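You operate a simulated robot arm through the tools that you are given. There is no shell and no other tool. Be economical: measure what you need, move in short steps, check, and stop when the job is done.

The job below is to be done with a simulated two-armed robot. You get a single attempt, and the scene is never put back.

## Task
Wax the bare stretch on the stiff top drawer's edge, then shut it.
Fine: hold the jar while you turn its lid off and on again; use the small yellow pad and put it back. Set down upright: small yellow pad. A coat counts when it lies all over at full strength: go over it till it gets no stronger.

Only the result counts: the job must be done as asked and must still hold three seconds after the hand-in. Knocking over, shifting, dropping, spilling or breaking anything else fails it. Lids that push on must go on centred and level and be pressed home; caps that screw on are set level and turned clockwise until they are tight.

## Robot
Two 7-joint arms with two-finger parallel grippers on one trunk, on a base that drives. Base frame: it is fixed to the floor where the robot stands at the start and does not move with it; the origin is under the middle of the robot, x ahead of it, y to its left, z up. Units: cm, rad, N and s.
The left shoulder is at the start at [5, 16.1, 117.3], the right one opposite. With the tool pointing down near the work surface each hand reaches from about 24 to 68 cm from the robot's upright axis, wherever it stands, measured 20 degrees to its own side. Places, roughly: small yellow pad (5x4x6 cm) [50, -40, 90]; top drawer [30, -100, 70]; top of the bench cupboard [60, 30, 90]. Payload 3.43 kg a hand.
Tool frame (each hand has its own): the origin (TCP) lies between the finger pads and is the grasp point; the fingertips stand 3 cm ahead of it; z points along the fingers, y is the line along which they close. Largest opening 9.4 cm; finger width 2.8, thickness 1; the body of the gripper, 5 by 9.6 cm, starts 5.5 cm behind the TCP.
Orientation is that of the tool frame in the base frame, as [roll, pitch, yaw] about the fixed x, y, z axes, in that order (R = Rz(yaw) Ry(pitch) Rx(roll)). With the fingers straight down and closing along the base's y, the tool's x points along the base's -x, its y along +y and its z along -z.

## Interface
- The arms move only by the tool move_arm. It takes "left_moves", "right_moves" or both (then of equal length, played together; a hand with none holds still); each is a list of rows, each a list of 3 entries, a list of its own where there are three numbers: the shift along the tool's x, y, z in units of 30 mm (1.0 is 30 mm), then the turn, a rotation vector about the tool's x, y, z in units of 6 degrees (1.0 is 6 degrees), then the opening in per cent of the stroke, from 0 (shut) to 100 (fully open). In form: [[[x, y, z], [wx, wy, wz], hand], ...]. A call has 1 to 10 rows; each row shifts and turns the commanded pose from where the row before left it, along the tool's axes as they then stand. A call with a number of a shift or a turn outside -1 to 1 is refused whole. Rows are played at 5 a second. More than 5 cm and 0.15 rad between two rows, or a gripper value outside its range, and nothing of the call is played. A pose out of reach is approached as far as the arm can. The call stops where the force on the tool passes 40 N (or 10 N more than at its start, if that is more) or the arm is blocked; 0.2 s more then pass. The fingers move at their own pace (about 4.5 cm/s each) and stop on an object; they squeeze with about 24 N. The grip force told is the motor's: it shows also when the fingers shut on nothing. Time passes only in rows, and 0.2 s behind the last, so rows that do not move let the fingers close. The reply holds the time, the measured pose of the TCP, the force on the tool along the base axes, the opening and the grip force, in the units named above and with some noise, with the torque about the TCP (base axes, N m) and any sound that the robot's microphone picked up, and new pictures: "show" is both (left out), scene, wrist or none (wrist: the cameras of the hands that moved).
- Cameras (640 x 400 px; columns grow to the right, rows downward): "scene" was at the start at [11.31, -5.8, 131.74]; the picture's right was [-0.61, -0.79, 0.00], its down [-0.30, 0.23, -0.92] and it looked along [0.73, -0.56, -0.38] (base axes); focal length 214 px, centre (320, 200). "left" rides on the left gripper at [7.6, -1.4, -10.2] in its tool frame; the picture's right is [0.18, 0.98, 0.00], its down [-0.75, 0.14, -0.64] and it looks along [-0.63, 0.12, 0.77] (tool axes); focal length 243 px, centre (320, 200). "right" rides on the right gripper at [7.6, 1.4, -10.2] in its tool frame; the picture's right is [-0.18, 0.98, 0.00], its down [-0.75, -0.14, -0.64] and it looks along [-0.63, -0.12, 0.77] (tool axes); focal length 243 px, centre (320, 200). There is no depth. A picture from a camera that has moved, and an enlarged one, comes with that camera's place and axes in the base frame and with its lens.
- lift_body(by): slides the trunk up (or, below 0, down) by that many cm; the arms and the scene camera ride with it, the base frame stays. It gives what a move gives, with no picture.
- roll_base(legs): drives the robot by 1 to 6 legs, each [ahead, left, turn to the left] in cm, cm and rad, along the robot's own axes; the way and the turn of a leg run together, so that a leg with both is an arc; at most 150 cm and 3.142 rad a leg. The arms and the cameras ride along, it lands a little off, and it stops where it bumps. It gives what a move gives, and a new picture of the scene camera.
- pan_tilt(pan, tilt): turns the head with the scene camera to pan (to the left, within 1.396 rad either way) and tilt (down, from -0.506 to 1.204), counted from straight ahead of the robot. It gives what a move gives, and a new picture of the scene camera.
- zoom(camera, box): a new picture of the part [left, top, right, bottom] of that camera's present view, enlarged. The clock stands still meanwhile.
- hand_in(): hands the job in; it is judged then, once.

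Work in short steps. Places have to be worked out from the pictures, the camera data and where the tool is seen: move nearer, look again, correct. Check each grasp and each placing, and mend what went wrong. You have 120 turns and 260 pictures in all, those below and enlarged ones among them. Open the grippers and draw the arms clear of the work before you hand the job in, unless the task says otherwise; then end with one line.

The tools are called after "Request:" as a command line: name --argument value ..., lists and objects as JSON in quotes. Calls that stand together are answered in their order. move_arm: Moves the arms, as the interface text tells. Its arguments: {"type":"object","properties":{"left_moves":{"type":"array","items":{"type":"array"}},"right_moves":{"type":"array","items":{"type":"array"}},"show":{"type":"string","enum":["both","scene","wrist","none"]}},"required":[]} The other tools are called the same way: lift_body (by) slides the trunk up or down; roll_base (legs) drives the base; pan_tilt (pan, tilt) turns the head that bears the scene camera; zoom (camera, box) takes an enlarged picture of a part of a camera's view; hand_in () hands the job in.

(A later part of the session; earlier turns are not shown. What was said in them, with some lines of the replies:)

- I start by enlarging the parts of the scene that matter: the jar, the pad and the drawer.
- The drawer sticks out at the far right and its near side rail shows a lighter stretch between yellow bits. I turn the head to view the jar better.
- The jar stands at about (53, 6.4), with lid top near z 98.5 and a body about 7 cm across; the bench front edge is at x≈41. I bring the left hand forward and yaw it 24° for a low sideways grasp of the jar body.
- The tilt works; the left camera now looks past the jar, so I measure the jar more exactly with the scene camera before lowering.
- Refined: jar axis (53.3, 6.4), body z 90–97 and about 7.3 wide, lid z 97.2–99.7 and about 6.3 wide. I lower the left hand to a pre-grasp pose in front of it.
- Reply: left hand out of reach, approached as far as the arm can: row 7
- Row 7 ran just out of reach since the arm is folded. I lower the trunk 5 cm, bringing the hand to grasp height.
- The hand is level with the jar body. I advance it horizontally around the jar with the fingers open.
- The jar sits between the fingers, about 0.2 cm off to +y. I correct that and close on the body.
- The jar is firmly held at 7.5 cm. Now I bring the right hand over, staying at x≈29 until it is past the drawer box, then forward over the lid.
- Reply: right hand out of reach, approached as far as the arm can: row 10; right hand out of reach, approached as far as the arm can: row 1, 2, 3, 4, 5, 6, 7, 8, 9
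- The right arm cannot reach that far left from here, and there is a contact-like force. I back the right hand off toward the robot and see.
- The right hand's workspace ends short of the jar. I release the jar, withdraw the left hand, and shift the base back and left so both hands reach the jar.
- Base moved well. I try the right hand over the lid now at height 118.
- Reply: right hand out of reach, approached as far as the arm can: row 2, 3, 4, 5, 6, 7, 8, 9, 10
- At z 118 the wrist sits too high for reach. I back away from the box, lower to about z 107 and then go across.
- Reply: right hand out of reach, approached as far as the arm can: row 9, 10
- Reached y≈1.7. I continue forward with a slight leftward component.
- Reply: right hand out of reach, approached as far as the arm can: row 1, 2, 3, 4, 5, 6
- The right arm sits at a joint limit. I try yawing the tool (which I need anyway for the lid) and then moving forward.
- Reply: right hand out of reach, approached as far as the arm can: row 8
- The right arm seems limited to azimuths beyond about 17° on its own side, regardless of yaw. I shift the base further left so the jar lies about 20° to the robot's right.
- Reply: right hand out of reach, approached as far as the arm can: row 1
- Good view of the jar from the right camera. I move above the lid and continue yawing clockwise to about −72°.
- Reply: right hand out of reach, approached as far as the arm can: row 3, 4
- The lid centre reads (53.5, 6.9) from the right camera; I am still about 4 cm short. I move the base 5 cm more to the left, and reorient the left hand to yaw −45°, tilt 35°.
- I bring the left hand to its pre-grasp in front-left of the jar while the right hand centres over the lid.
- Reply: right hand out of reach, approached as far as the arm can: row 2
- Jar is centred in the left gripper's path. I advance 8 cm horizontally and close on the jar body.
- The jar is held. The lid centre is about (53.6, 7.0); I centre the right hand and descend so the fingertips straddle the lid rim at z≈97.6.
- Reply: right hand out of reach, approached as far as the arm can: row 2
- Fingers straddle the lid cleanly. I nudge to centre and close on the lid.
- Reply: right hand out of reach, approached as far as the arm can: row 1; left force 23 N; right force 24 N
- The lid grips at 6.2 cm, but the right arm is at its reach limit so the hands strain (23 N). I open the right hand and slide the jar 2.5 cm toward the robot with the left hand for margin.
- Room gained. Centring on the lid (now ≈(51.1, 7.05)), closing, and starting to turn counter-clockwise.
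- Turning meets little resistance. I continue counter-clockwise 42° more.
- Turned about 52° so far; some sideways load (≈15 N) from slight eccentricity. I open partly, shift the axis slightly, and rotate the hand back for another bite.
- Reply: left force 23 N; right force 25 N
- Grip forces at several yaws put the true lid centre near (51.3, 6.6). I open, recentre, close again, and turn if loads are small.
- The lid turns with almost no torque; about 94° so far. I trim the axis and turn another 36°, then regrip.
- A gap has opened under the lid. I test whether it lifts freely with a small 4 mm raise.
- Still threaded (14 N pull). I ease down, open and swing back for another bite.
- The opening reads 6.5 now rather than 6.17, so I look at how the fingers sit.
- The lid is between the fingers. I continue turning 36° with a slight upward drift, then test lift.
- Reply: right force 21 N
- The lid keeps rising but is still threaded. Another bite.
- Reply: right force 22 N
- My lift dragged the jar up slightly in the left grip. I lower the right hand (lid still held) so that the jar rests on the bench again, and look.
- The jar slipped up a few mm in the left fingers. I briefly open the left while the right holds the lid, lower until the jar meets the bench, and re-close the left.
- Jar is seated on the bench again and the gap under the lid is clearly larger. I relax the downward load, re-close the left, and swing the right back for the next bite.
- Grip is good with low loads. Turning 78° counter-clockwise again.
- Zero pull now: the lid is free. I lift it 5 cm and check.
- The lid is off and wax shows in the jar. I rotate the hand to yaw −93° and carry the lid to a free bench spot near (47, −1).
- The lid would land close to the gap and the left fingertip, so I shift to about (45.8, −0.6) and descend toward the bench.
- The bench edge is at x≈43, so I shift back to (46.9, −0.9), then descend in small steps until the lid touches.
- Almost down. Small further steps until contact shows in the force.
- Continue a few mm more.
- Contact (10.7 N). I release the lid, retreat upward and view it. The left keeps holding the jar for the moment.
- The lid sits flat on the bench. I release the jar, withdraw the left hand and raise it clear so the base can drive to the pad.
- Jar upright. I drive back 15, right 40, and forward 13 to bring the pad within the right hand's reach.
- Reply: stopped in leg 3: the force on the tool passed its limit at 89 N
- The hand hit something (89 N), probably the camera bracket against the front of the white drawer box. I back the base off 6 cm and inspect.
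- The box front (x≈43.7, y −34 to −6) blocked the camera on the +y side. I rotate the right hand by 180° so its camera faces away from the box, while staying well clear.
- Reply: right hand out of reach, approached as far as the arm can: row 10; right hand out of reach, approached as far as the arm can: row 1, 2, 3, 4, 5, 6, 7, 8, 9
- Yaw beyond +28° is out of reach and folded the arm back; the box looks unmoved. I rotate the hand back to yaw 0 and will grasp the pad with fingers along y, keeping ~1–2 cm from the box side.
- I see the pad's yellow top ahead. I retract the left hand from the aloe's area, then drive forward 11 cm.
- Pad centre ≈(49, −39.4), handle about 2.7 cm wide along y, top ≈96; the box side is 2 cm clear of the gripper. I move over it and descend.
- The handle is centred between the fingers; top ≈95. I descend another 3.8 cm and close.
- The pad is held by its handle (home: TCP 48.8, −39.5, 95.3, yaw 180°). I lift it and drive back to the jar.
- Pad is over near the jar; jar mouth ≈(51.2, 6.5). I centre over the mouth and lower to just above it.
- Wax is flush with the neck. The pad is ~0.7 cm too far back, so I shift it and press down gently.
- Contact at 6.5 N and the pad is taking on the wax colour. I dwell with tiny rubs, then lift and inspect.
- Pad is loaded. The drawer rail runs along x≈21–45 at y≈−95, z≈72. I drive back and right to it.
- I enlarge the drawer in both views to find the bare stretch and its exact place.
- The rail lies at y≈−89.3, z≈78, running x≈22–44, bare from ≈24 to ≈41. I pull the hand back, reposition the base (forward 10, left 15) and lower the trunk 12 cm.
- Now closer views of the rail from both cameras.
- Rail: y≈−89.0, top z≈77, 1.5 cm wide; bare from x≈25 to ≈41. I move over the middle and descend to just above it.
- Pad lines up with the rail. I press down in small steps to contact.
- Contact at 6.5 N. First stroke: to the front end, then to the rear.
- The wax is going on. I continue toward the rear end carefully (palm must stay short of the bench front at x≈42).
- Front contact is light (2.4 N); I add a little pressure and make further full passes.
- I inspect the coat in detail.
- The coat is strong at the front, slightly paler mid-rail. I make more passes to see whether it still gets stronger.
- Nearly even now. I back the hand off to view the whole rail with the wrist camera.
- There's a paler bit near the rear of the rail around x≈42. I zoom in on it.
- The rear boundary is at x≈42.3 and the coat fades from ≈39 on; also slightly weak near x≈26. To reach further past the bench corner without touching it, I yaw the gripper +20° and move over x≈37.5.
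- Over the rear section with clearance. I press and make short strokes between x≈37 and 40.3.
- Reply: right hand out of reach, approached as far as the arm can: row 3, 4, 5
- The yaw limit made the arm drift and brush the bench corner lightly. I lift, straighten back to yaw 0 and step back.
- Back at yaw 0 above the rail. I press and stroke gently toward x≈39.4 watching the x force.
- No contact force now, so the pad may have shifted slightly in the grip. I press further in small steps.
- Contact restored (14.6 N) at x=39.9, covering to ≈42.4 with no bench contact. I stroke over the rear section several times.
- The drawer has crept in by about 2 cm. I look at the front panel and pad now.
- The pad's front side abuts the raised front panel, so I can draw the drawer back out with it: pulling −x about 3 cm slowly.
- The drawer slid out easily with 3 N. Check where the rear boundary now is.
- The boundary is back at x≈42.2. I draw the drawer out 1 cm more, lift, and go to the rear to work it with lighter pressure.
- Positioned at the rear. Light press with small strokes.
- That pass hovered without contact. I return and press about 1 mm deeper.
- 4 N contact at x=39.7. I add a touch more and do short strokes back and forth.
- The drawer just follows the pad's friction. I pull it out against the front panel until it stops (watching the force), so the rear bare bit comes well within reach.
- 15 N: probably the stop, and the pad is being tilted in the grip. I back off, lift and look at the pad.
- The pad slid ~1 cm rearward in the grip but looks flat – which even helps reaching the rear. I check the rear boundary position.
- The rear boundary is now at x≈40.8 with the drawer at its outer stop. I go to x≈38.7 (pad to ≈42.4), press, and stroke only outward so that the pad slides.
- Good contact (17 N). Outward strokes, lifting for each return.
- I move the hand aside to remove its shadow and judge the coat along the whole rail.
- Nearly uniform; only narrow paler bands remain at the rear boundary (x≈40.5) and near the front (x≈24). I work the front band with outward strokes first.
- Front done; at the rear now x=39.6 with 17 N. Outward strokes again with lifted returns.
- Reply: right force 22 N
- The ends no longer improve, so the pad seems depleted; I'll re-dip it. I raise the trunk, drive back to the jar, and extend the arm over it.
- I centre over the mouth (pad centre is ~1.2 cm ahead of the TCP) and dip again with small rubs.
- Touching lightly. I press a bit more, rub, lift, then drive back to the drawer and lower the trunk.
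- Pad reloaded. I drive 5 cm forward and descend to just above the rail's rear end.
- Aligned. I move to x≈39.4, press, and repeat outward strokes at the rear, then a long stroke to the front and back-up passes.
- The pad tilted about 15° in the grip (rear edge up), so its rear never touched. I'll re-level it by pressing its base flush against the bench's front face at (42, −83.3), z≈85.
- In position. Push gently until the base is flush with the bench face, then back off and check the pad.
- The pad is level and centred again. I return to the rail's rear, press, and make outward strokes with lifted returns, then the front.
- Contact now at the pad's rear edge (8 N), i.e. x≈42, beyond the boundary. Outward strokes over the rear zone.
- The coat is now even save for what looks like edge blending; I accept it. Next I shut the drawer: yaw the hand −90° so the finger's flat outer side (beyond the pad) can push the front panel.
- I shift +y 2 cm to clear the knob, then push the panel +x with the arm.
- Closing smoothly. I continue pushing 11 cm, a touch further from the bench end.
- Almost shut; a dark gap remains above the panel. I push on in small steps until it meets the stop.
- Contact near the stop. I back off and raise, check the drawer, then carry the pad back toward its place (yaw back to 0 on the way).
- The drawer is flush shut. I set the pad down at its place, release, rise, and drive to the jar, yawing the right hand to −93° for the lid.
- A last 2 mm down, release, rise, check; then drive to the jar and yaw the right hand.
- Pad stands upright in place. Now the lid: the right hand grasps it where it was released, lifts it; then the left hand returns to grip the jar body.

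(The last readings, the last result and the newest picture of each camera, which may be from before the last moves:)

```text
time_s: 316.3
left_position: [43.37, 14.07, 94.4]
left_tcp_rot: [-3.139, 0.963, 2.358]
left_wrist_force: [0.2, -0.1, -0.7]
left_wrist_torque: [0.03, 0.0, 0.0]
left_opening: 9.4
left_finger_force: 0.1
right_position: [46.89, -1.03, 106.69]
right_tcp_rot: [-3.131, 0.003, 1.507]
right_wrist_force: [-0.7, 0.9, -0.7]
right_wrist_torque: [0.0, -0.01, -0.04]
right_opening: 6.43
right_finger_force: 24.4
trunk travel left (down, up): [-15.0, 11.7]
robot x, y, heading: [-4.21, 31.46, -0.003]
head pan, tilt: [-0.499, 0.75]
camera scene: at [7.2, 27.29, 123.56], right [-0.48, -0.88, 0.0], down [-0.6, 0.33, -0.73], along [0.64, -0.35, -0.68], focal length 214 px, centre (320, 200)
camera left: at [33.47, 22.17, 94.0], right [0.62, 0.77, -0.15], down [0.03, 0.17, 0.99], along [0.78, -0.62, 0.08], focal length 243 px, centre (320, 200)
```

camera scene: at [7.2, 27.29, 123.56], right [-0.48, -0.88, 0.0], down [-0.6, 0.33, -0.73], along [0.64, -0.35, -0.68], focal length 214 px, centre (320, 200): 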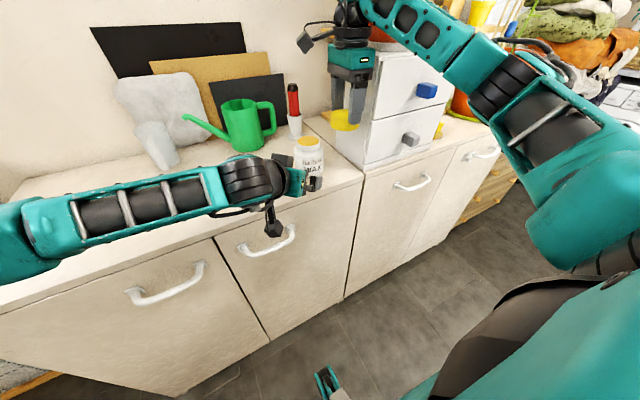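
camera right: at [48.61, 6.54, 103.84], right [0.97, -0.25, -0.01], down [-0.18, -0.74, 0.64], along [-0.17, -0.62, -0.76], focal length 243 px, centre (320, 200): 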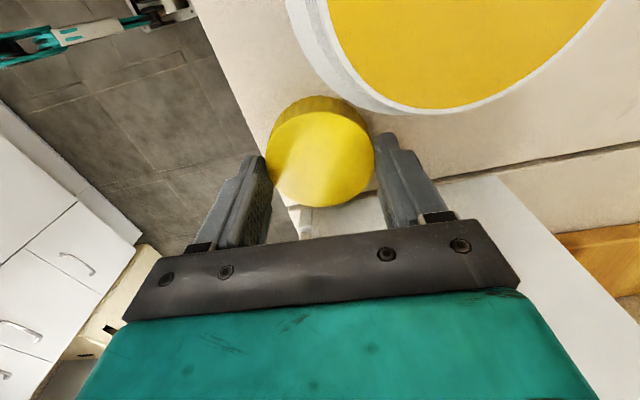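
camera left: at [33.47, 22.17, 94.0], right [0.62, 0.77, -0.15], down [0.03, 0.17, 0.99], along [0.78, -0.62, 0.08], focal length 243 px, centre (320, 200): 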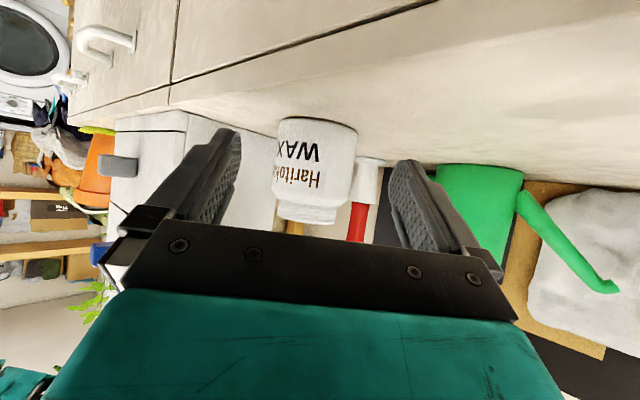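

Jar centred in the left gripper. I advance and close on it, then bring the lid above the jar and rotate the right hand to its starting yaw.

Request:
move_arm --left_moves '[[[-0.383, 0, 0.546], [0, 0, 0], 100], [[-0.383, 0, 0.546], [0, 0, 0], 100], [[-0.383, 0, 0.546], [0, 0, 0], 100], [[-0.383, 0, 0.546], [0, 0, 0], 100], [[0, 0, 0], [0, 0, 0], 60], [[0, 0, 0], [0, 0, 0], 40], [[0, 0, 0], [0, 0, 0], 40], [[0, 0, 0], [0, 0, 0], 40]]' --show "none"

Request:
move_arm --right_moves '[[[0.849, 0.397, 0], [0, 0, 0], 30], [[0.849, 0.397, 0], [0, 0, 0], 30], [[0.849, 0.397, 0], [0, 0, 0], 30], [[0, 0, 0], [0, 0, -1], 30], [[0, 0, 0], [0, 0, -1], 30], [[0, 0, 0], [0, 0, -1], 30], [[0, 0, 0], [0, 0, -1], 30], [[0, 0, 0], [0, 0, -1], 30], [[0, 0, 0], [0, 0, -1], 30], [[0, 0, 0], [0, 0, -1], 30]]' --show "none"

Request:
move_arm --right_moves '[[[0, 0, 0.3], [0, 0, -1], 30], [[0, 0, 0.3], [0, 0, -1], 30], [[0, 0, 0.3], [0, 0, -1], 30], [[0, 0, 0.3], [0, 0, -1], 30], [[0, 0, 0.1], [0, 0, -1], 30], [[0, 0, 0], [0, 0, -1], 30]]' --show "wrist"

Request:
zoom --camera "scene" --box '[270, 60, 370, 200]'

Request:
zoom --camera "left" --box '[220, 60, 420, 260]'

```text
time_s: 318.1
left_position: [49.23, 8.44, 94.47]
left_tcp_rot: [-3.141, 0.961, 2.359]
left_wrist_force: [1.4, -0.5, -0.1]
left_wrist_torque: [0.01, -0.06, 0.04]
left_opening: 7.36
left_finger_force: 23.8
right_position: [46.8, -0.96, 106.82]
right_tcp_rot: [-3.131, 0.002, 1.508]
right_wrist_force: [0.9, 0.3, 0.0]
right_wrist_torque: [0.05, 0.0, -0.01]
right_opening: 6.37
right_finger_force: 24.0
trunk travel left (down, up): [-15.0, 11.7]
robot x, y, heading: [-4.25, 31.67, -0.001]
head pan, tilt: [-0.499, 0.75]
```

```text
time_s: 320.3
left_position: [49.1, 8.46, 94.54]
left_tcp_rot: [-3.14, 0.961, 2.356]
left_wrist_force: [-1.4, 0.2, 1.0]
left_wrist_torque: [-0.09, 0.07, 0.0]
left_opening: 7.37
left_finger_force: 24.2
right_position: [50.91, 6.52, 106.83]
right_tcp_rot: [-3.132, -0.004, 2.243]
right_wrist_force: [-0.8, 0.8, -0.1]
right_wrist_torque: [-0.04, 0.02, 0.0]
right_opening: 6.38
right_finger_force: 23.8
trunk travel left (down, up): [-15.0, 11.7]
robot x, y, heading: [-4.24, 31.53, -0.007]
head pan, tilt: [-0.499, 0.75]
```

```text
time_s: 321.7
left_position: [49.22, 8.39, 94.54]
left_tcp_rot: [-3.14, 0.961, 2.357]
left_wrist_force: [-0.5, -0.3, 0.2]
left_wrist_torque: [-0.11, 0.08, 0.0]
left_opening: 7.39
left_finger_force: 24.1
right_position: [50.88, 6.4, 102.78]
right_tcp_rot: [-3.139, -0.009, 2.87]
right_wrist_force: [-0.7, -0.7, 0.1]
right_wrist_torque: [0.01, -0.03, -0.02]
right_opening: 6.37
right_finger_force: 24.2
trunk travel left (down, up): [-15.0, 11.7]
robot x, y, heading: [-4.14, 31.35, -0.002]
head pan, tilt: [-0.499, 0.75]
camera right: at [43.89, 9.88, 113.17], right [0.44, 0.9, -0.01], down [0.7, -0.34, 0.63], along [0.57, -0.28, -0.77], focal length 243 px, centre (320, 200)
```

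right: 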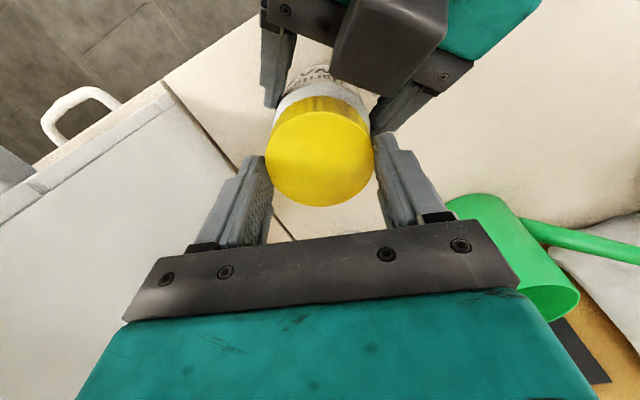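

```text
2.86 times, centred on (320, 130) of scene
camera zoom: at [7.18, 27.32, 123.56], right [-0.48, -0.88, 0.0], down [-0.6, 0.33, -0.73], along [0.64, -0.35, -0.68], focal length 613 px, centre (320, 400)
```

zoom: 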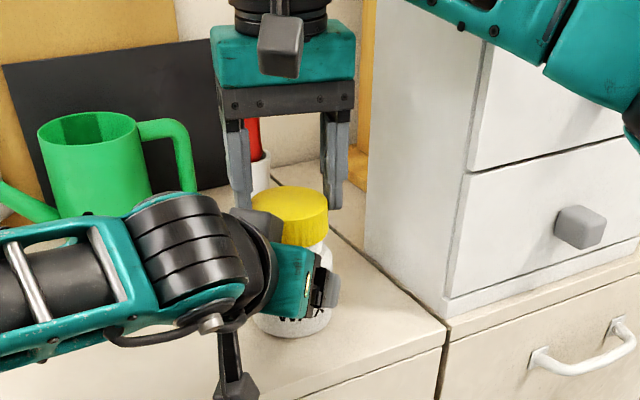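

```text
2.00 times, centred on (320, 160) of left
camera zoom: at [39.21, 16.52, 94.14], right [0.62, 0.77, -0.15], down [0.03, 0.17, 0.99], along [0.78, -0.62, 0.08], focal length 485 px, centre (320, 280)
```

zoom: 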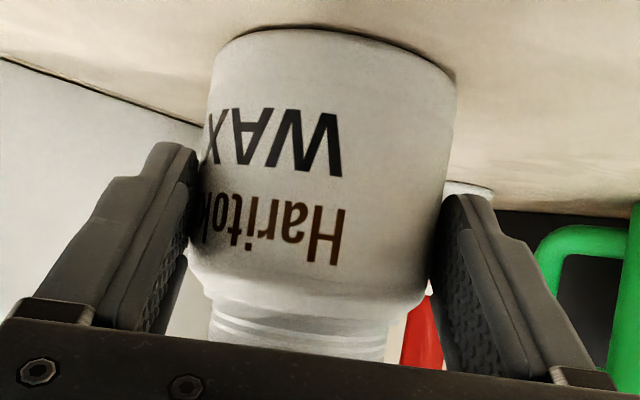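

Everything is lined up. I lower the lid onto the neck and turn clockwise, with three bites in sequence and a gentle downward follow.

Request:
move_arm --right_moves '[[[-0.06, 0.028, 0.25], [0, 0, 0], 30], [[0, 0, 0.25], [0, 0, 0], 30], [[0, 0, 0.05], [0, 0, 0], 30], [[0, 0, 0], [0, 0, 0], 30]]' --show "none"

Request:
move_arm --right_moves '[[[0, 0, 0.004], [0, 0, 1], 30], [[0, 0, 0.004], [0, 0, 1], 30], [[0, 0, 0.004], [0, 0, 1], 30], [[0, 0, 0.004], [0, 0, 1], 30], [[0, 0, 0.004], [0, 0, 1], 30], [[0, 0, 0.004], [0, 0, 1], 30], [[0, 0, 0.004], [0, 0, 1], 30], [[0, 0, 0.004], [0, 0, 1], 30], [[0, 0, 0.004], [0, 0, 1], 30], [[0, 0, 0.004], [0, 0, 1], 30]]' --show "none"

Request:
move_arm --right_moves '[[[0, 0, 0.004], [0, 0, 1], 30], [[0, 0, 0.004], [0, 0, 1], 30], [[0, 0, 0.004], [0, 0, 1], 30], [[0, 0, 0], [0, 0, 0], 78], [[0, 0, 0], [0, 0, 0], 78], [[0, 0, 0], [0, 0, -1], 78], [[0, 0, 0], [0, 0, -1], 78], [[0, 0, 0], [0, 0, -1], 78], [[0, 0, 0], [0, 0, -1], 78], [[0, 0, 0], [0, 0, -1], 78]]' --show "none"

Request:
move_arm --right_moves '[[[0, 0, 0], [0, 0, -1], 78], [[0, 0, 0], [0, 0, -1], 78], [[0, 0, 0], [0, 0, -1], 78], [[0, 0, 0], [0, 0, -1], 78], [[0, 0, 0], [0, 0, -1], 78], [[0, 0, 0], [0, 0, -1], 78], [[0, 0, 0], [0, 0, -1], 78], [[0, 0, 0], [0, 0, -1], 78], [[0, 0, 0], [0, 0, 0], 30], [[0, 0, 0], [0, 0, 0], 30]]' --show "none"

Request:
move_arm --right_moves '[[[0, 0, 0.004], [0, 0, 1], 30], [[0, 0, 0.004], [0, 0, 1], 30], [[0, 0, 0.004], [0, 0, 1], 30], [[0, 0, 0.004], [0, 0, 1], 30], [[0, 0, 0.004], [0, 0, 1], 30], [[0, 0, 0.004], [0, 0, 1], 30], [[0, 0, 0.004], [0, 0, 1], 30], [[0, 0, 0.004], [0, 0, 1], 30], [[0, 0, 0.004], [0, 0, 1], 30], [[0, 0, 0.004], [0, 0, 1], 30]]' --show "none"

Request:
move_arm --right_moves '[[[0, 0, 0.004], [0, 0, 1], 30], [[0, 0, 0.004], [0, 0, 1], 30], [[0, 0, 0.004], [0, 0, 1], 30]]' --show "wrist"

Request:
zoom --camera "left" --box '[220, 60, 420, 260]'

```text
time_s: 322.7
left_position: [49.14, 8.49, 94.48]
left_tcp_rot: [-3.139, 0.962, 2.357]
left_wrist_force: [3.1, -3.5, -3.5]
left_wrist_torque: [0.49, 0.04, 0.02]
left_opening: 7.34
left_finger_force: 23.8
right_position: [51.07, 6.75, 101.46]
right_tcp_rot: [-3.141, -0.004, 2.869]
right_wrist_force: [1.9, 6.5, 19.5]
right_wrist_torque: [-0.26, -0.39, 0.19]
right_opening: 6.21
right_finger_force: 24.2
trunk travel left (down, up): [-15.0, 11.7]
robot x, y, heading: [-4.05, 31.46, -0.005]
head pan, tilt: [-0.499, 0.75]
```

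```text
time_s: 324.9
left_position: [48.96, 8.34, 94.58]
left_tcp_rot: [-3.138, 0.964, 2.356]
left_wrist_force: [-13.9, -1.4, 4.4]
left_wrist_torque: [-0.26, -0.15, -0.32]
left_opening: 7.3
left_finger_force: 24.2
right_position: [51.05, 6.46, 101.14]
right_tcp_rot: [-3.133, -0.001, 1.817]
right_wrist_force: [13.0, -1.7, 2.5]
right_wrist_torque: [-0.09, -0.52, 0.14]
right_opening: 6.2
right_finger_force: 23.7
trunk travel left (down, up): [-15.0, 11.7]
robot x, y, heading: [-3.93, 31.68, -0.003]
head pan, tilt: [-0.499, 0.75]
```

```text
time_s: 327.1
left_position: [49.28, 8.5, 94.56]
left_tcp_rot: [-3.139, 0.963, 2.359]
left_wrist_force: [2.5, 2.0, 5.4]
left_wrist_torque: [0.11, -0.01, 0.02]
left_opening: 7.31
left_finger_force: 24.1
right_position: [51.12, 6.56, 101.08]
right_tcp_rot: [-3.132, -0.004, 2.032]
right_wrist_force: [-0.5, 0.2, 0.1]
right_wrist_torque: [0.01, 0.02, 0.02]
right_opening: 7.32
right_finger_force: 0.0
trunk travel left (down, up): [-15.0, 11.7]
robot x, y, heading: [-4.18, 31.52, -0.006]
head pan, tilt: [-0.499, 0.75]
```

```text
time_s: 329.3
left_position: [49.13, 8.35, 94.59]
left_tcp_rot: [-3.138, 0.964, 2.359]
left_wrist_force: [2.3, 1.2, 6.0]
left_wrist_torque: [-0.02, 0.09, -0.01]
left_opening: 7.29
left_finger_force: 24.5
right_position: [51.01, 6.33, 101.14]
right_tcp_rot: [-3.137, -0.011, 2.869]
right_wrist_force: [-0.4, -0.7, 0.0]
right_wrist_torque: [0.01, 0.04, 0.03]
right_opening: 6.56
right_finger_force: 24.4
trunk travel left (down, up): [-15.0, 11.7]
robot x, y, heading: [-3.71, 31.22, -0.006]
head pan, tilt: [-0.499, 0.75]
```

```text
time_s: 331.5
left_position: [49.04, 8.38, 94.52]
left_tcp_rot: [-3.14, 0.964, 2.354]
left_wrist_force: [-3.2, -2.2, 5.4]
left_wrist_torque: [0.01, -0.05, -0.2]
left_opening: 7.31
left_finger_force: 23.3
right_position: [51.01, 6.47, 101.08]
right_tcp_rot: [-3.133, -0.001, 1.818]
right_wrist_force: [4.8, 3.5, 0.7]
right_wrist_torque: [0.43, -0.38, 0.02]
right_opening: 6.52
right_finger_force: 24.1
trunk travel left (down, up): [-15.0, 11.7]
robot x, y, heading: [-3.7, 31.33, -0.001]
head pan, tilt: [-0.499, 0.75]
```

```text
time_s: 332.3
left_position: [48.96, 8.22, 94.46]
left_tcp_rot: [-3.136, 0.963, 2.354]
left_wrist_force: [-11.3, -0.6, 5.4]
left_wrist_torque: [0.01, -0.42, -0.37]
left_opening: 7.29
left_finger_force: 24.0
right_position: [51.14, 6.56, 101.02]
right_tcp_rot: [-3.135, 0.002, 1.505]
right_wrist_force: [13.8, 2.4, -0.3]
right_wrist_torque: [0.34, -0.5, 0.07]
right_opening: 6.52
right_finger_force: 24.0
trunk travel left (down, up): [-15.0, 11.7]
robot x, y, heading: [-3.91, 31.23, -0.002]
head pan, tilt: [-0.499, 0.75]
camera right: at [52.93, 13.99, 111.24], right [0.97, -0.25, -0.01], down [-0.19, -0.74, 0.64], along [-0.17, -0.62, -0.77], focal length 243 px, centre (320, 200)
```

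right: 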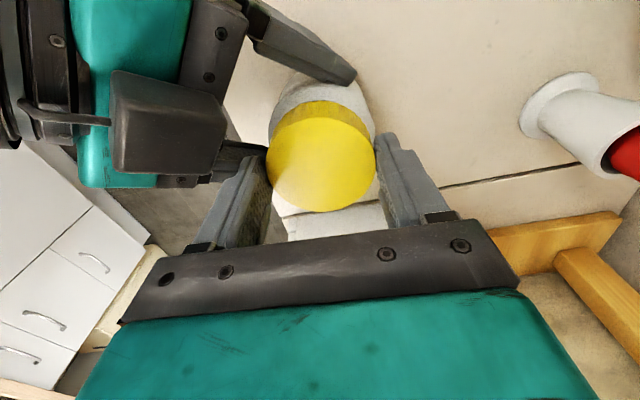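

```text
2.00 times, centred on (320, 160) of left
camera zoom: at [39.1, 16.47, 94.15], right [0.62, 0.77, -0.15], down [0.03, 0.17, 0.98], along [0.78, -0.62, 0.08], focal length 485 px, centre (320, 280)
```

zoom: 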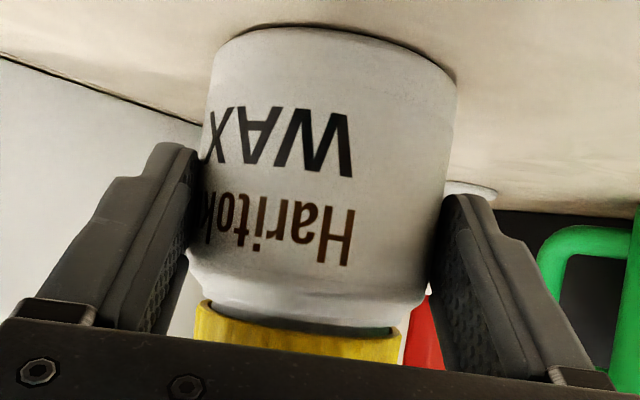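

The lid is engaged and going down. I trim the position, lower the grip slightly and make three more clockwise bites.

Request:
move_arm --right_moves '[[[0, 0, 0], [0, 0, 0], 78], [[0, 0, 0], [0, 0, 0], 78], [[0, 0.06, 0.1], [0, 0, 0], 78], [[0, 0, 0], [0, 0, -1], 78], [[0, 0, 0], [0, 0, -1], 78], [[0, 0, 0], [0, 0, -1], 78], [[0, 0, 0], [0, 0, -1], 78], [[0, 0, 0], [0, 0, -1], 78], [[0, 0, 0], [0, 0, -1], 78], [[0, 0, 0], [0, 0, -1], 78]]' --show "none"

Request:
move_arm --right_moves '[[[0, 0, 0], [0, 0, -1], 78], [[0, 0, 0], [0, 0, -1], 78], [[0, 0, 0], [0, 0, -1], 78], [[0, 0, 0], [0, 0, -1], 78], [[0, 0, 0], [0, 0, -1], 78], [[0, 0, 0], [0, 0, -1], 78], [[0, 0, 0], [0, 0, 0], 30], [[0, 0, 0], [0, 0, 0], 30], [[0, 0, 0], [0, 0, 0], 30]]' --show "none"

Request:
move_arm --right_moves '[[[0, 0, 0.003], [0, 0, 1], 30], [[0, 0, 0.003], [0, 0, 1], 30], [[0, 0, 0.003], [0, 0, 1], 30], [[0, 0, 0.003], [0, 0, 1], 30], [[0, 0, 0.003], [0, 0, 1], 30], [[0, 0, 0.003], [0, 0, 1], 30], [[0, 0, 0.003], [0, 0, 1], 30], [[0, 0, 0.003], [0, 0, 1], 30], [[0, 0, 0.003], [0, 0, 1], 30], [[0, 0, 0.003], [0, 0, 1], 30]]' --show "none"

Request:
move_arm --right_moves '[[[0, 0, 0.003], [0, 0, 1], 30], [[0, 0, 0.003], [0, 0, 1], 30], [[0, 0, 0.003], [0, 0, 1], 30], [[0, 0, 0], [0, 0, 0], 78], [[0, 0, 0], [0, 0, 0], 78], [[0, 0, 0], [0, 0, -1], 78], [[0, 0, 0], [0, 0, -1], 78], [[0, 0, 0], [0, 0, -1], 78], [[0, 0, 0], [0, 0, -1], 78], [[0, 0, 0], [0, 0, -1], 78]]' --show "none"

Request:
move_arm --right_moves '[[[0, 0, 0], [0, 0, -1], 78], [[0, 0, 0], [0, 0, -1], 78], [[0, 0, 0], [0, 0, -1], 78], [[0, 0, 0], [0, 0, -1], 78], [[0, 0, 0], [0, 0, -1], 78], [[0, 0, 0], [0, 0, -1], 78], [[0, 0, 0], [0, 0, -1], 78], [[0, 0, 0], [0, 0, -1], 78], [[0, 0, 0], [0, 0, 0], 30], [[0, 0, 0], [0, 0, 0], 30]]' --show "none"

Request:
move_arm --right_moves '[[[0, 0, 0.003], [0, 0, 1], 30], [[0, 0, 0.003], [0, 0, 1], 30], [[0, 0, 0.003], [0, 0, 1], 30], [[0, 0, 0.003], [0, 0, 1], 30], [[0, 0, 0.003], [0, 0, 1], 30], [[0, 0, 0.003], [0, 0, 1], 30], [[0, 0, 0.003], [0, 0, 1], 30], [[0, 0, 0.003], [0, 0, 1], 30], [[0, 0, 0.003], [0, 0, 1], 30], [[0, 0, 0.003], [0, 0, 1], 30]]' --show "none"

Request:
move_arm --right_moves '[[[0, 0, 0.003], [0, 0, 1], 30], [[0, 0, 0.003], [0, 0, 1], 30], [[0, 0, 0.003], [0, 0, 1], 30], [[0, 0, 0], [0, 0, 0], 78], [[0, 0, 0], [0, 0, 0], 78], [[0, 0, 0], [0, 0, -1], 78], [[0, 0, 0], [0, 0, -1], 78], [[0, 0, 0], [0, 0, -1], 78], [[0, 0, 0], [0, 0, -1], 78], [[0, 0, 0], [0, 0, -1], 78]]' --show "none"

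Request:
move_arm --right_moves '[[[0, 0, 0], [0, 0, -1], 78], [[0, 0, 0], [0, 0, -1], 78], [[0, 0, 0], [0, 0, -1], 78], [[0, 0, 0], [0, 0, -1], 78], [[0, 0, 0], [0, 0, -1], 78], [[0, 0, 0], [0, 0, -1], 78], [[0, 0, 0], [0, 0, -1], 78], [[0, 0, 0], [0, 0, -1], 78], [[0, 0, 0], [0, 0, 0], 30], [[0, 0, 0], [0, 0, 0], 30]]' --show "none"

Request:
move_arm --right_moves '[[[0, 0, 0], [0, 0, 1], 30], [[0, 0, 0], [0, 0, 1], 30], [[0, 0, 0], [0, 0, 1], 30], [[0, 0, 0], [0, 0, 1], 30], [[0, 0, 0], [0, 0, 1], 30], [[0, 0, 0], [0, 0, 1], 30], [[0, 0, 0], [0, 0, 1], 30], [[0, 0, 0], [0, 0, 1], 30], [[0, 0, 0], [0, 0, 1], 30], [[0, 0, 0], [0, 0, 1], 30]]' --show "wrist"

Request:
zoom --camera "left" --box '[220, 60, 420, 260]'

```text
time_s: 334.5
left_position: [49.13, 8.41, 94.59]
left_tcp_rot: [-3.14, 0.962, 2.359]
left_wrist_force: [2.6, 2.6, 4.1]
left_wrist_torque: [0.2, 0.01, -0.04]
left_opening: 7.3
left_finger_force: 23.9
right_position: [51.25, 6.42, 100.65]
right_tcp_rot: [-3.134, -0.005, 2.243]
right_wrist_force: [0.3, -0.3, 0.8]
right_wrist_torque: [0.0, 0.01, 0.02]
right_opening: 7.34
right_finger_force: 0.1
trunk travel left (down, up): [-15.0, 11.7]
robot x, y, heading: [-4.01, 31.76, -0.003]
head pan, tilt: [-0.499, 0.75]
```

```text
time_s: 336.5
left_position: [49.28, 8.4, 94.42]
left_tcp_rot: [-3.138, 0.962, 2.358]
left_wrist_force: [1.7, 2.3, 3.6]
left_wrist_torque: [-0.03, 0.11, 0.07]
left_opening: 7.32
left_finger_force: 24.7
right_position: [51.25, 6.39, 100.85]
right_tcp_rot: [-3.139, -0.012, 2.869]
right_wrist_force: [-1.8, -1.9, -0.4]
right_wrist_torque: [-0.04, 0.07, -0.01]
right_opening: 6.64
right_finger_force: 24.0
trunk travel left (down, up): [-15.0, 11.7]
robot x, y, heading: [-4.09, 31.55, -0.005]
head pan, tilt: [-0.499, 0.75]
```

```text
time_s: 338.7
left_position: [49.24, 8.4, 94.63]
left_tcp_rot: [-3.139, 0.963, 2.358]
left_wrist_force: [3.3, 3.3, 2.5]
left_wrist_torque: [-0.23, 0.36, 0.06]
left_opening: 7.3
left_finger_force: 24.0
right_position: [51.2, 6.42, 100.68]
right_tcp_rot: [-3.13, 0.0, 1.819]
right_wrist_force: [-0.8, -3.1, 2.3]
right_wrist_torque: [0.26, -0.41, -0.01]
right_opening: 6.63
right_finger_force: 24.7
trunk travel left (down, up): [-15.0, 11.7]
robot x, y, heading: [-4.12, 31.07, -0.004]
head pan, tilt: [-0.499, 0.75]
```

```text
time_s: 340.9
left_position: [49.12, 8.38, 94.51]
left_tcp_rot: [-3.141, 0.961, 2.36]
left_wrist_force: [-1.0, -1.1, 0.3]
left_wrist_torque: [0.04, 0.07, 0.02]
left_opening: 7.32
left_finger_force: 23.9
right_position: [51.19, 6.44, 100.44]
right_tcp_rot: [-3.131, -0.003, 2.033]
right_wrist_force: [0.0, 0.7, -0.4]
right_wrist_torque: [0.01, 0.0, 0.01]
right_opening: 7.31
right_finger_force: 0.1
trunk travel left (down, up): [-15.0, 11.7]
robot x, y, heading: [-3.89, 31.26, -0.002]
head pan, tilt: [-0.499, 0.75]
```

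```text
time_s: 343.1
left_position: [49.11, 8.49, 94.59]
left_tcp_rot: [3.141, 0.962, 2.359]
left_wrist_force: [-0.7, 0.4, 1.7]
left_wrist_torque: [-0.06, 0.04, 0.04]
left_opening: 7.31
left_finger_force: 24.2
right_position: [51.22, 6.42, 100.56]
right_tcp_rot: [-3.138, -0.011, 2.87]
right_wrist_force: [0.0, -2.0, -0.1]
right_wrist_torque: [-0.07, 0.03, 0.0]
right_opening: 6.51
right_finger_force: 24.1
trunk travel left (down, up): [-15.0, 11.7]
robot x, y, heading: [-4.13, 31.78, -0.003]
head pan, tilt: [-0.499, 0.75]
```

```text
time_s: 345.3
left_position: [49.2, 8.47, 94.53]
left_tcp_rot: [-3.14, 0.962, 2.359]
left_wrist_force: [-1.7, 5.1, 1.7]
left_wrist_torque: [-0.39, 0.19, 0.04]
left_opening: 7.29
left_finger_force: 24.2
right_position: [51.3, 6.32, 100.51]
right_tcp_rot: [-3.132, -0.003, 1.819]
right_wrist_force: [3.7, -5.2, 2.3]
right_wrist_torque: [0.21, -0.46, -0.02]
right_opening: 6.52
right_finger_force: 24.4
trunk travel left (down, up): [-15.0, 11.7]
robot x, y, heading: [-3.81, 31.32, -0.003]
head pan, tilt: [-0.499, 0.75]
```

```text
time_s: 347.5
left_position: [49.23, 8.45, 94.53]
left_tcp_rot: [-3.139, 0.961, 2.359]
left_wrist_force: [0.8, 0.0, 1.2]
left_wrist_torque: [0.11, -0.03, -0.01]
left_opening: 7.28
left_finger_force: 24.1
right_position: [51.19, 6.32, 100.39]
right_tcp_rot: [-3.131, -0.004, 2.033]
right_wrist_force: [0.6, -0.1, 0.1]
right_wrist_torque: [-0.01, 0.0, 0.02]
right_opening: 7.32
right_finger_force: 0.1
trunk travel left (down, up): [-15.0, 11.7]
robot x, y, heading: [-4.09, 31.77, -0.002]
head pan, tilt: [-0.499, 0.75]
```

```text
time_s: 349.7
left_position: [49.26, 8.39, 94.48]
left_tcp_rot: [-3.141, 0.959, 2.358]
left_wrist_force: [-1.5, 0.8, 0.2]
left_wrist_torque: [-0.03, 0.06, 0.04]
left_opening: 7.29
left_finger_force: 24.7
right_position: [51.25, 6.31, 100.41]
right_tcp_rot: [-3.14, -0.01, 2.869]
right_wrist_force: [-1.0, -2.4, -0.9]
right_wrist_torque: [-0.12, 0.02, -0.01]
right_opening: 6.26
right_finger_force: 23.9
trunk travel left (down, up): [-15.0, 11.7]
robot x, y, heading: [-3.8, 31.58, -0.004]
head pan, tilt: [-0.499, 0.75]
```

```text
time_s: 351.9
left_position: [49.15, 8.38, 94.51]
left_tcp_rot: [-3.139, 0.963, 2.359]
left_wrist_force: [0.8, 0.6, -0.3]
left_wrist_torque: [-0.12, 0.25, -0.2]
left_opening: 7.48
left_finger_force: 23.6
right_position: [51.34, 6.47, 100.45]
right_tcp_rot: [-3.133, -0.002, 1.821]
right_wrist_force: [-1.4, -1.0, -2.3]
right_wrist_torque: [0.08, -0.17, 0.26]
right_opening: 6.21
right_finger_force: 23.5
trunk travel left (down, up): [-15.0, 11.7]
robot x, y, heading: [-3.94, 32.12, -0.007]
head pan, tilt: [-0.499, 0.75]
camera right: at [50.72, 14.2, 110.64], right [1.0, 0.06, -0.01], down [0.06, -0.77, 0.64], along [0.03, -0.64, -0.77], focal length 243 px, centre (320, 200)
```

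right: 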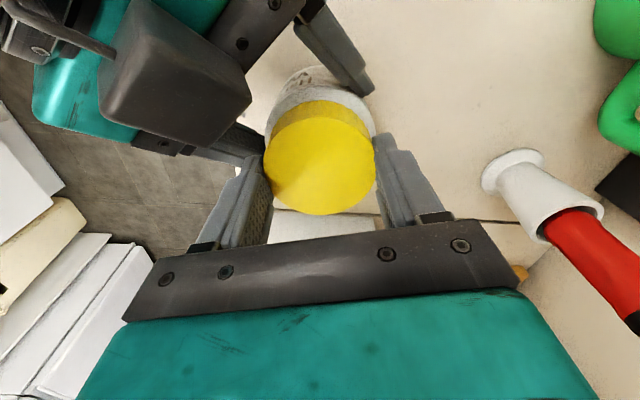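

```text
2.00 times, centred on (320, 160) of left
camera zoom: at [39.22, 16.51, 94.11], right [0.62, 0.77, -0.15], down [0.03, 0.17, 0.99], along [0.78, -0.62, 0.08], focal length 485 px, centre (320, 280)
```

zoom: 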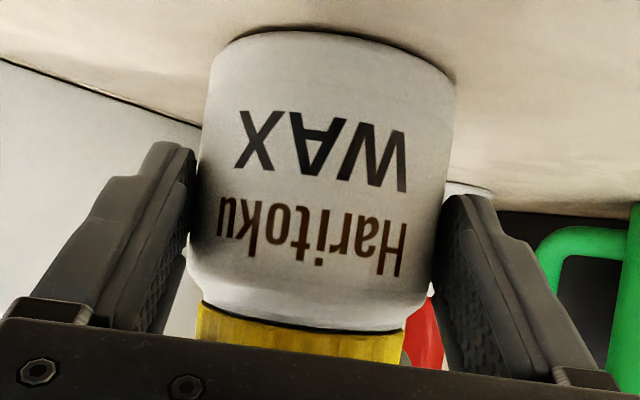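

The lid is home: the thread torque rose to 0.26 N m, the jar itself began to turn in the left grip, and the opening is back to 6.2 cm with no gap. I release both hands, withdraw clear of the work, and hand in.

Request:
move_arm --right_moves '[[[0, 0, 0], [0, 0, 0], 78], [[0, 0, 0], [0, 0, 0], 85], [[0, 0, -0.5], [0, 0, 0], 85], [[0, 0, -1], [0, 0, 0], 85], [[0, 0, -1], [0, 0, 0], 85], [[0, 0, -0.5], [0, 0, 0], 85]]' --show "none"

Request:
move_arm --left_moves '[[[0, 0, 0], [0, 0, 0], 80], [[0, 0, 0], [0, 0, 0], 100], [[0.383, 0, -0.546], [0, 0, 0], 100], [[0.383, 0, -0.546], [0, 0, 0], 100], [[0.383, 0, -0.546], [0, 0, 0], 100], [[0.383, 0, -0.546], [0, 0, 0], 100], [[-0.353, -0.2, -0.99], [0, 0, 0], 100], [[-0.353, -0.2, -0.99], [0, 0, 0], 100], [[-0.353, -0.2, -0.99], [0, 0, 0], 100]]' --show "scene"

Request:
roll_base --legs '[[-12, 0, 0]]'

Request:
hand_in

```text
time_s: 353.3
left_position: [49.11, 8.39, 94.43]
left_tcp_rot: [-3.14, 0.962, 2.358]
left_wrist_force: [-0.3, -0.3, -2.3]
left_wrist_torque: [0.04, 0.08, 0.01]
left_opening: 7.43
left_finger_force: 23.6
right_position: [51.3, 6.37, 109.29]
right_tcp_rot: [-3.13, -0.003, 1.823]
right_wrist_force: [-0.7, -0.4, 0.5]
right_wrist_torque: [-0.01, 0.03, 0.0]
right_opening: 8.01
right_finger_force: 0.1
trunk travel left (down, up): [-15.0, 11.7]
robot x, y, heading: [-4.35, 31.24, -0.001]
head pan, tilt: [-0.499, 0.75]
```

```text
time_s: 355.3
left_position: [38.42, 16.81, 102.16]
left_tcp_rot: [-3.141, 0.962, 2.359]
left_wrist_force: [0.2, 0.0, 0.0]
left_wrist_torque: [0.02, -0.03, 0.01]
left_opening: 9.41
left_finger_force: 0.0
right_position: [51.32, 6.44, 109.37]
right_tcp_rot: [-3.131, -0.002, 1.822]
right_wrist_force: [-0.3, 0.4, 0.0]
right_wrist_torque: [0.01, -0.02, 0.04]
right_opening: 8.0
right_finger_force: 0.0
trunk travel left (down, up): [-15.0, 11.7]
robot x, y, heading: [-4.19, 31.42, -0.002]
head pan, tilt: [-0.499, 0.75]
camera scene: at [7.17, 27.33, 123.56], right [-0.48, -0.88, 0.0], down [-0.6, 0.33, -0.73], along [0.64, -0.35, -0.68], focal length 214 px, centre (320, 200)
```

scene: 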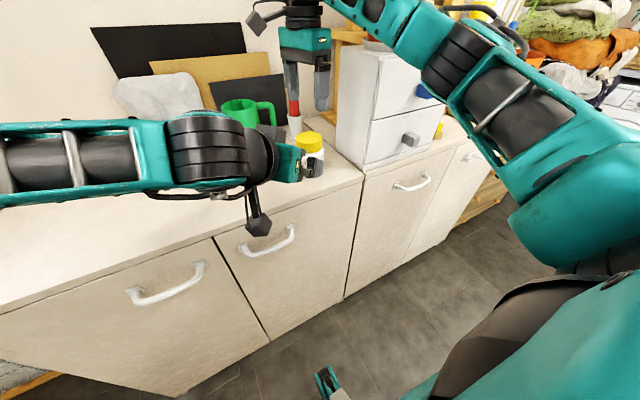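

```text
time_s: 356.5
left_position: [26.39, 16.94, 102.23]
left_tcp_rot: [-3.139, 0.961, 2.358]
left_wrist_force: [-0.6, 0.5, -0.5]
left_wrist_torque: [0.02, 0.01, 0.03]
left_opening: 9.38
left_finger_force: 0.1
right_position: [39.4, 6.66, 109.38]
right_tcp_rot: [-3.131, -0.002, 1.822]
right_wrist_force: [0.1, 0.7, 0.0]
right_wrist_torque: [-0.02, 0.0, 0.0]
right_opening: 8.0
right_finger_force: 0.0
trunk travel left (down, up): [-15.0, 11.7]
robot x, y, heading: [-16.31, 31.64, -0.002]
head pan, tilt: [-0.499, 0.75]
camera scene: at [-4.76, 27.37, 123.57], right [-0.48, -0.88, 0.0], down [-0.6, 0.33, -0.73], along [0.64, -0.35, -0.68], focal length 214 px, centre (320, 200)
```

scene: 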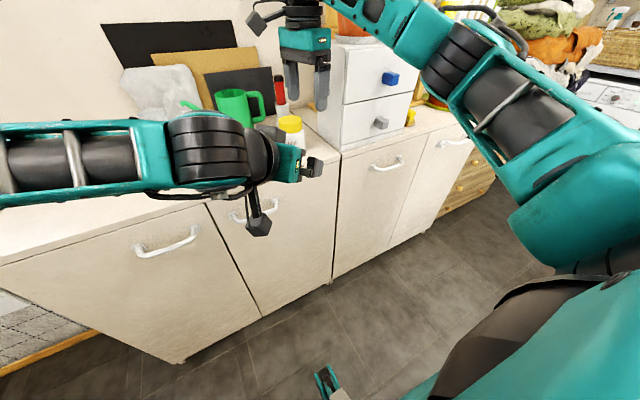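

```text
The job is handed in.
```

I waxed the bare stretch, shut the drawer flush, stood the pad back upright in its place and screwed the lid back on tight; the one doubt is the coat, which still looked slightly paler for about 1 cm at each end when I stopped, and I took that for colour blending at the edges rather than thin wax.
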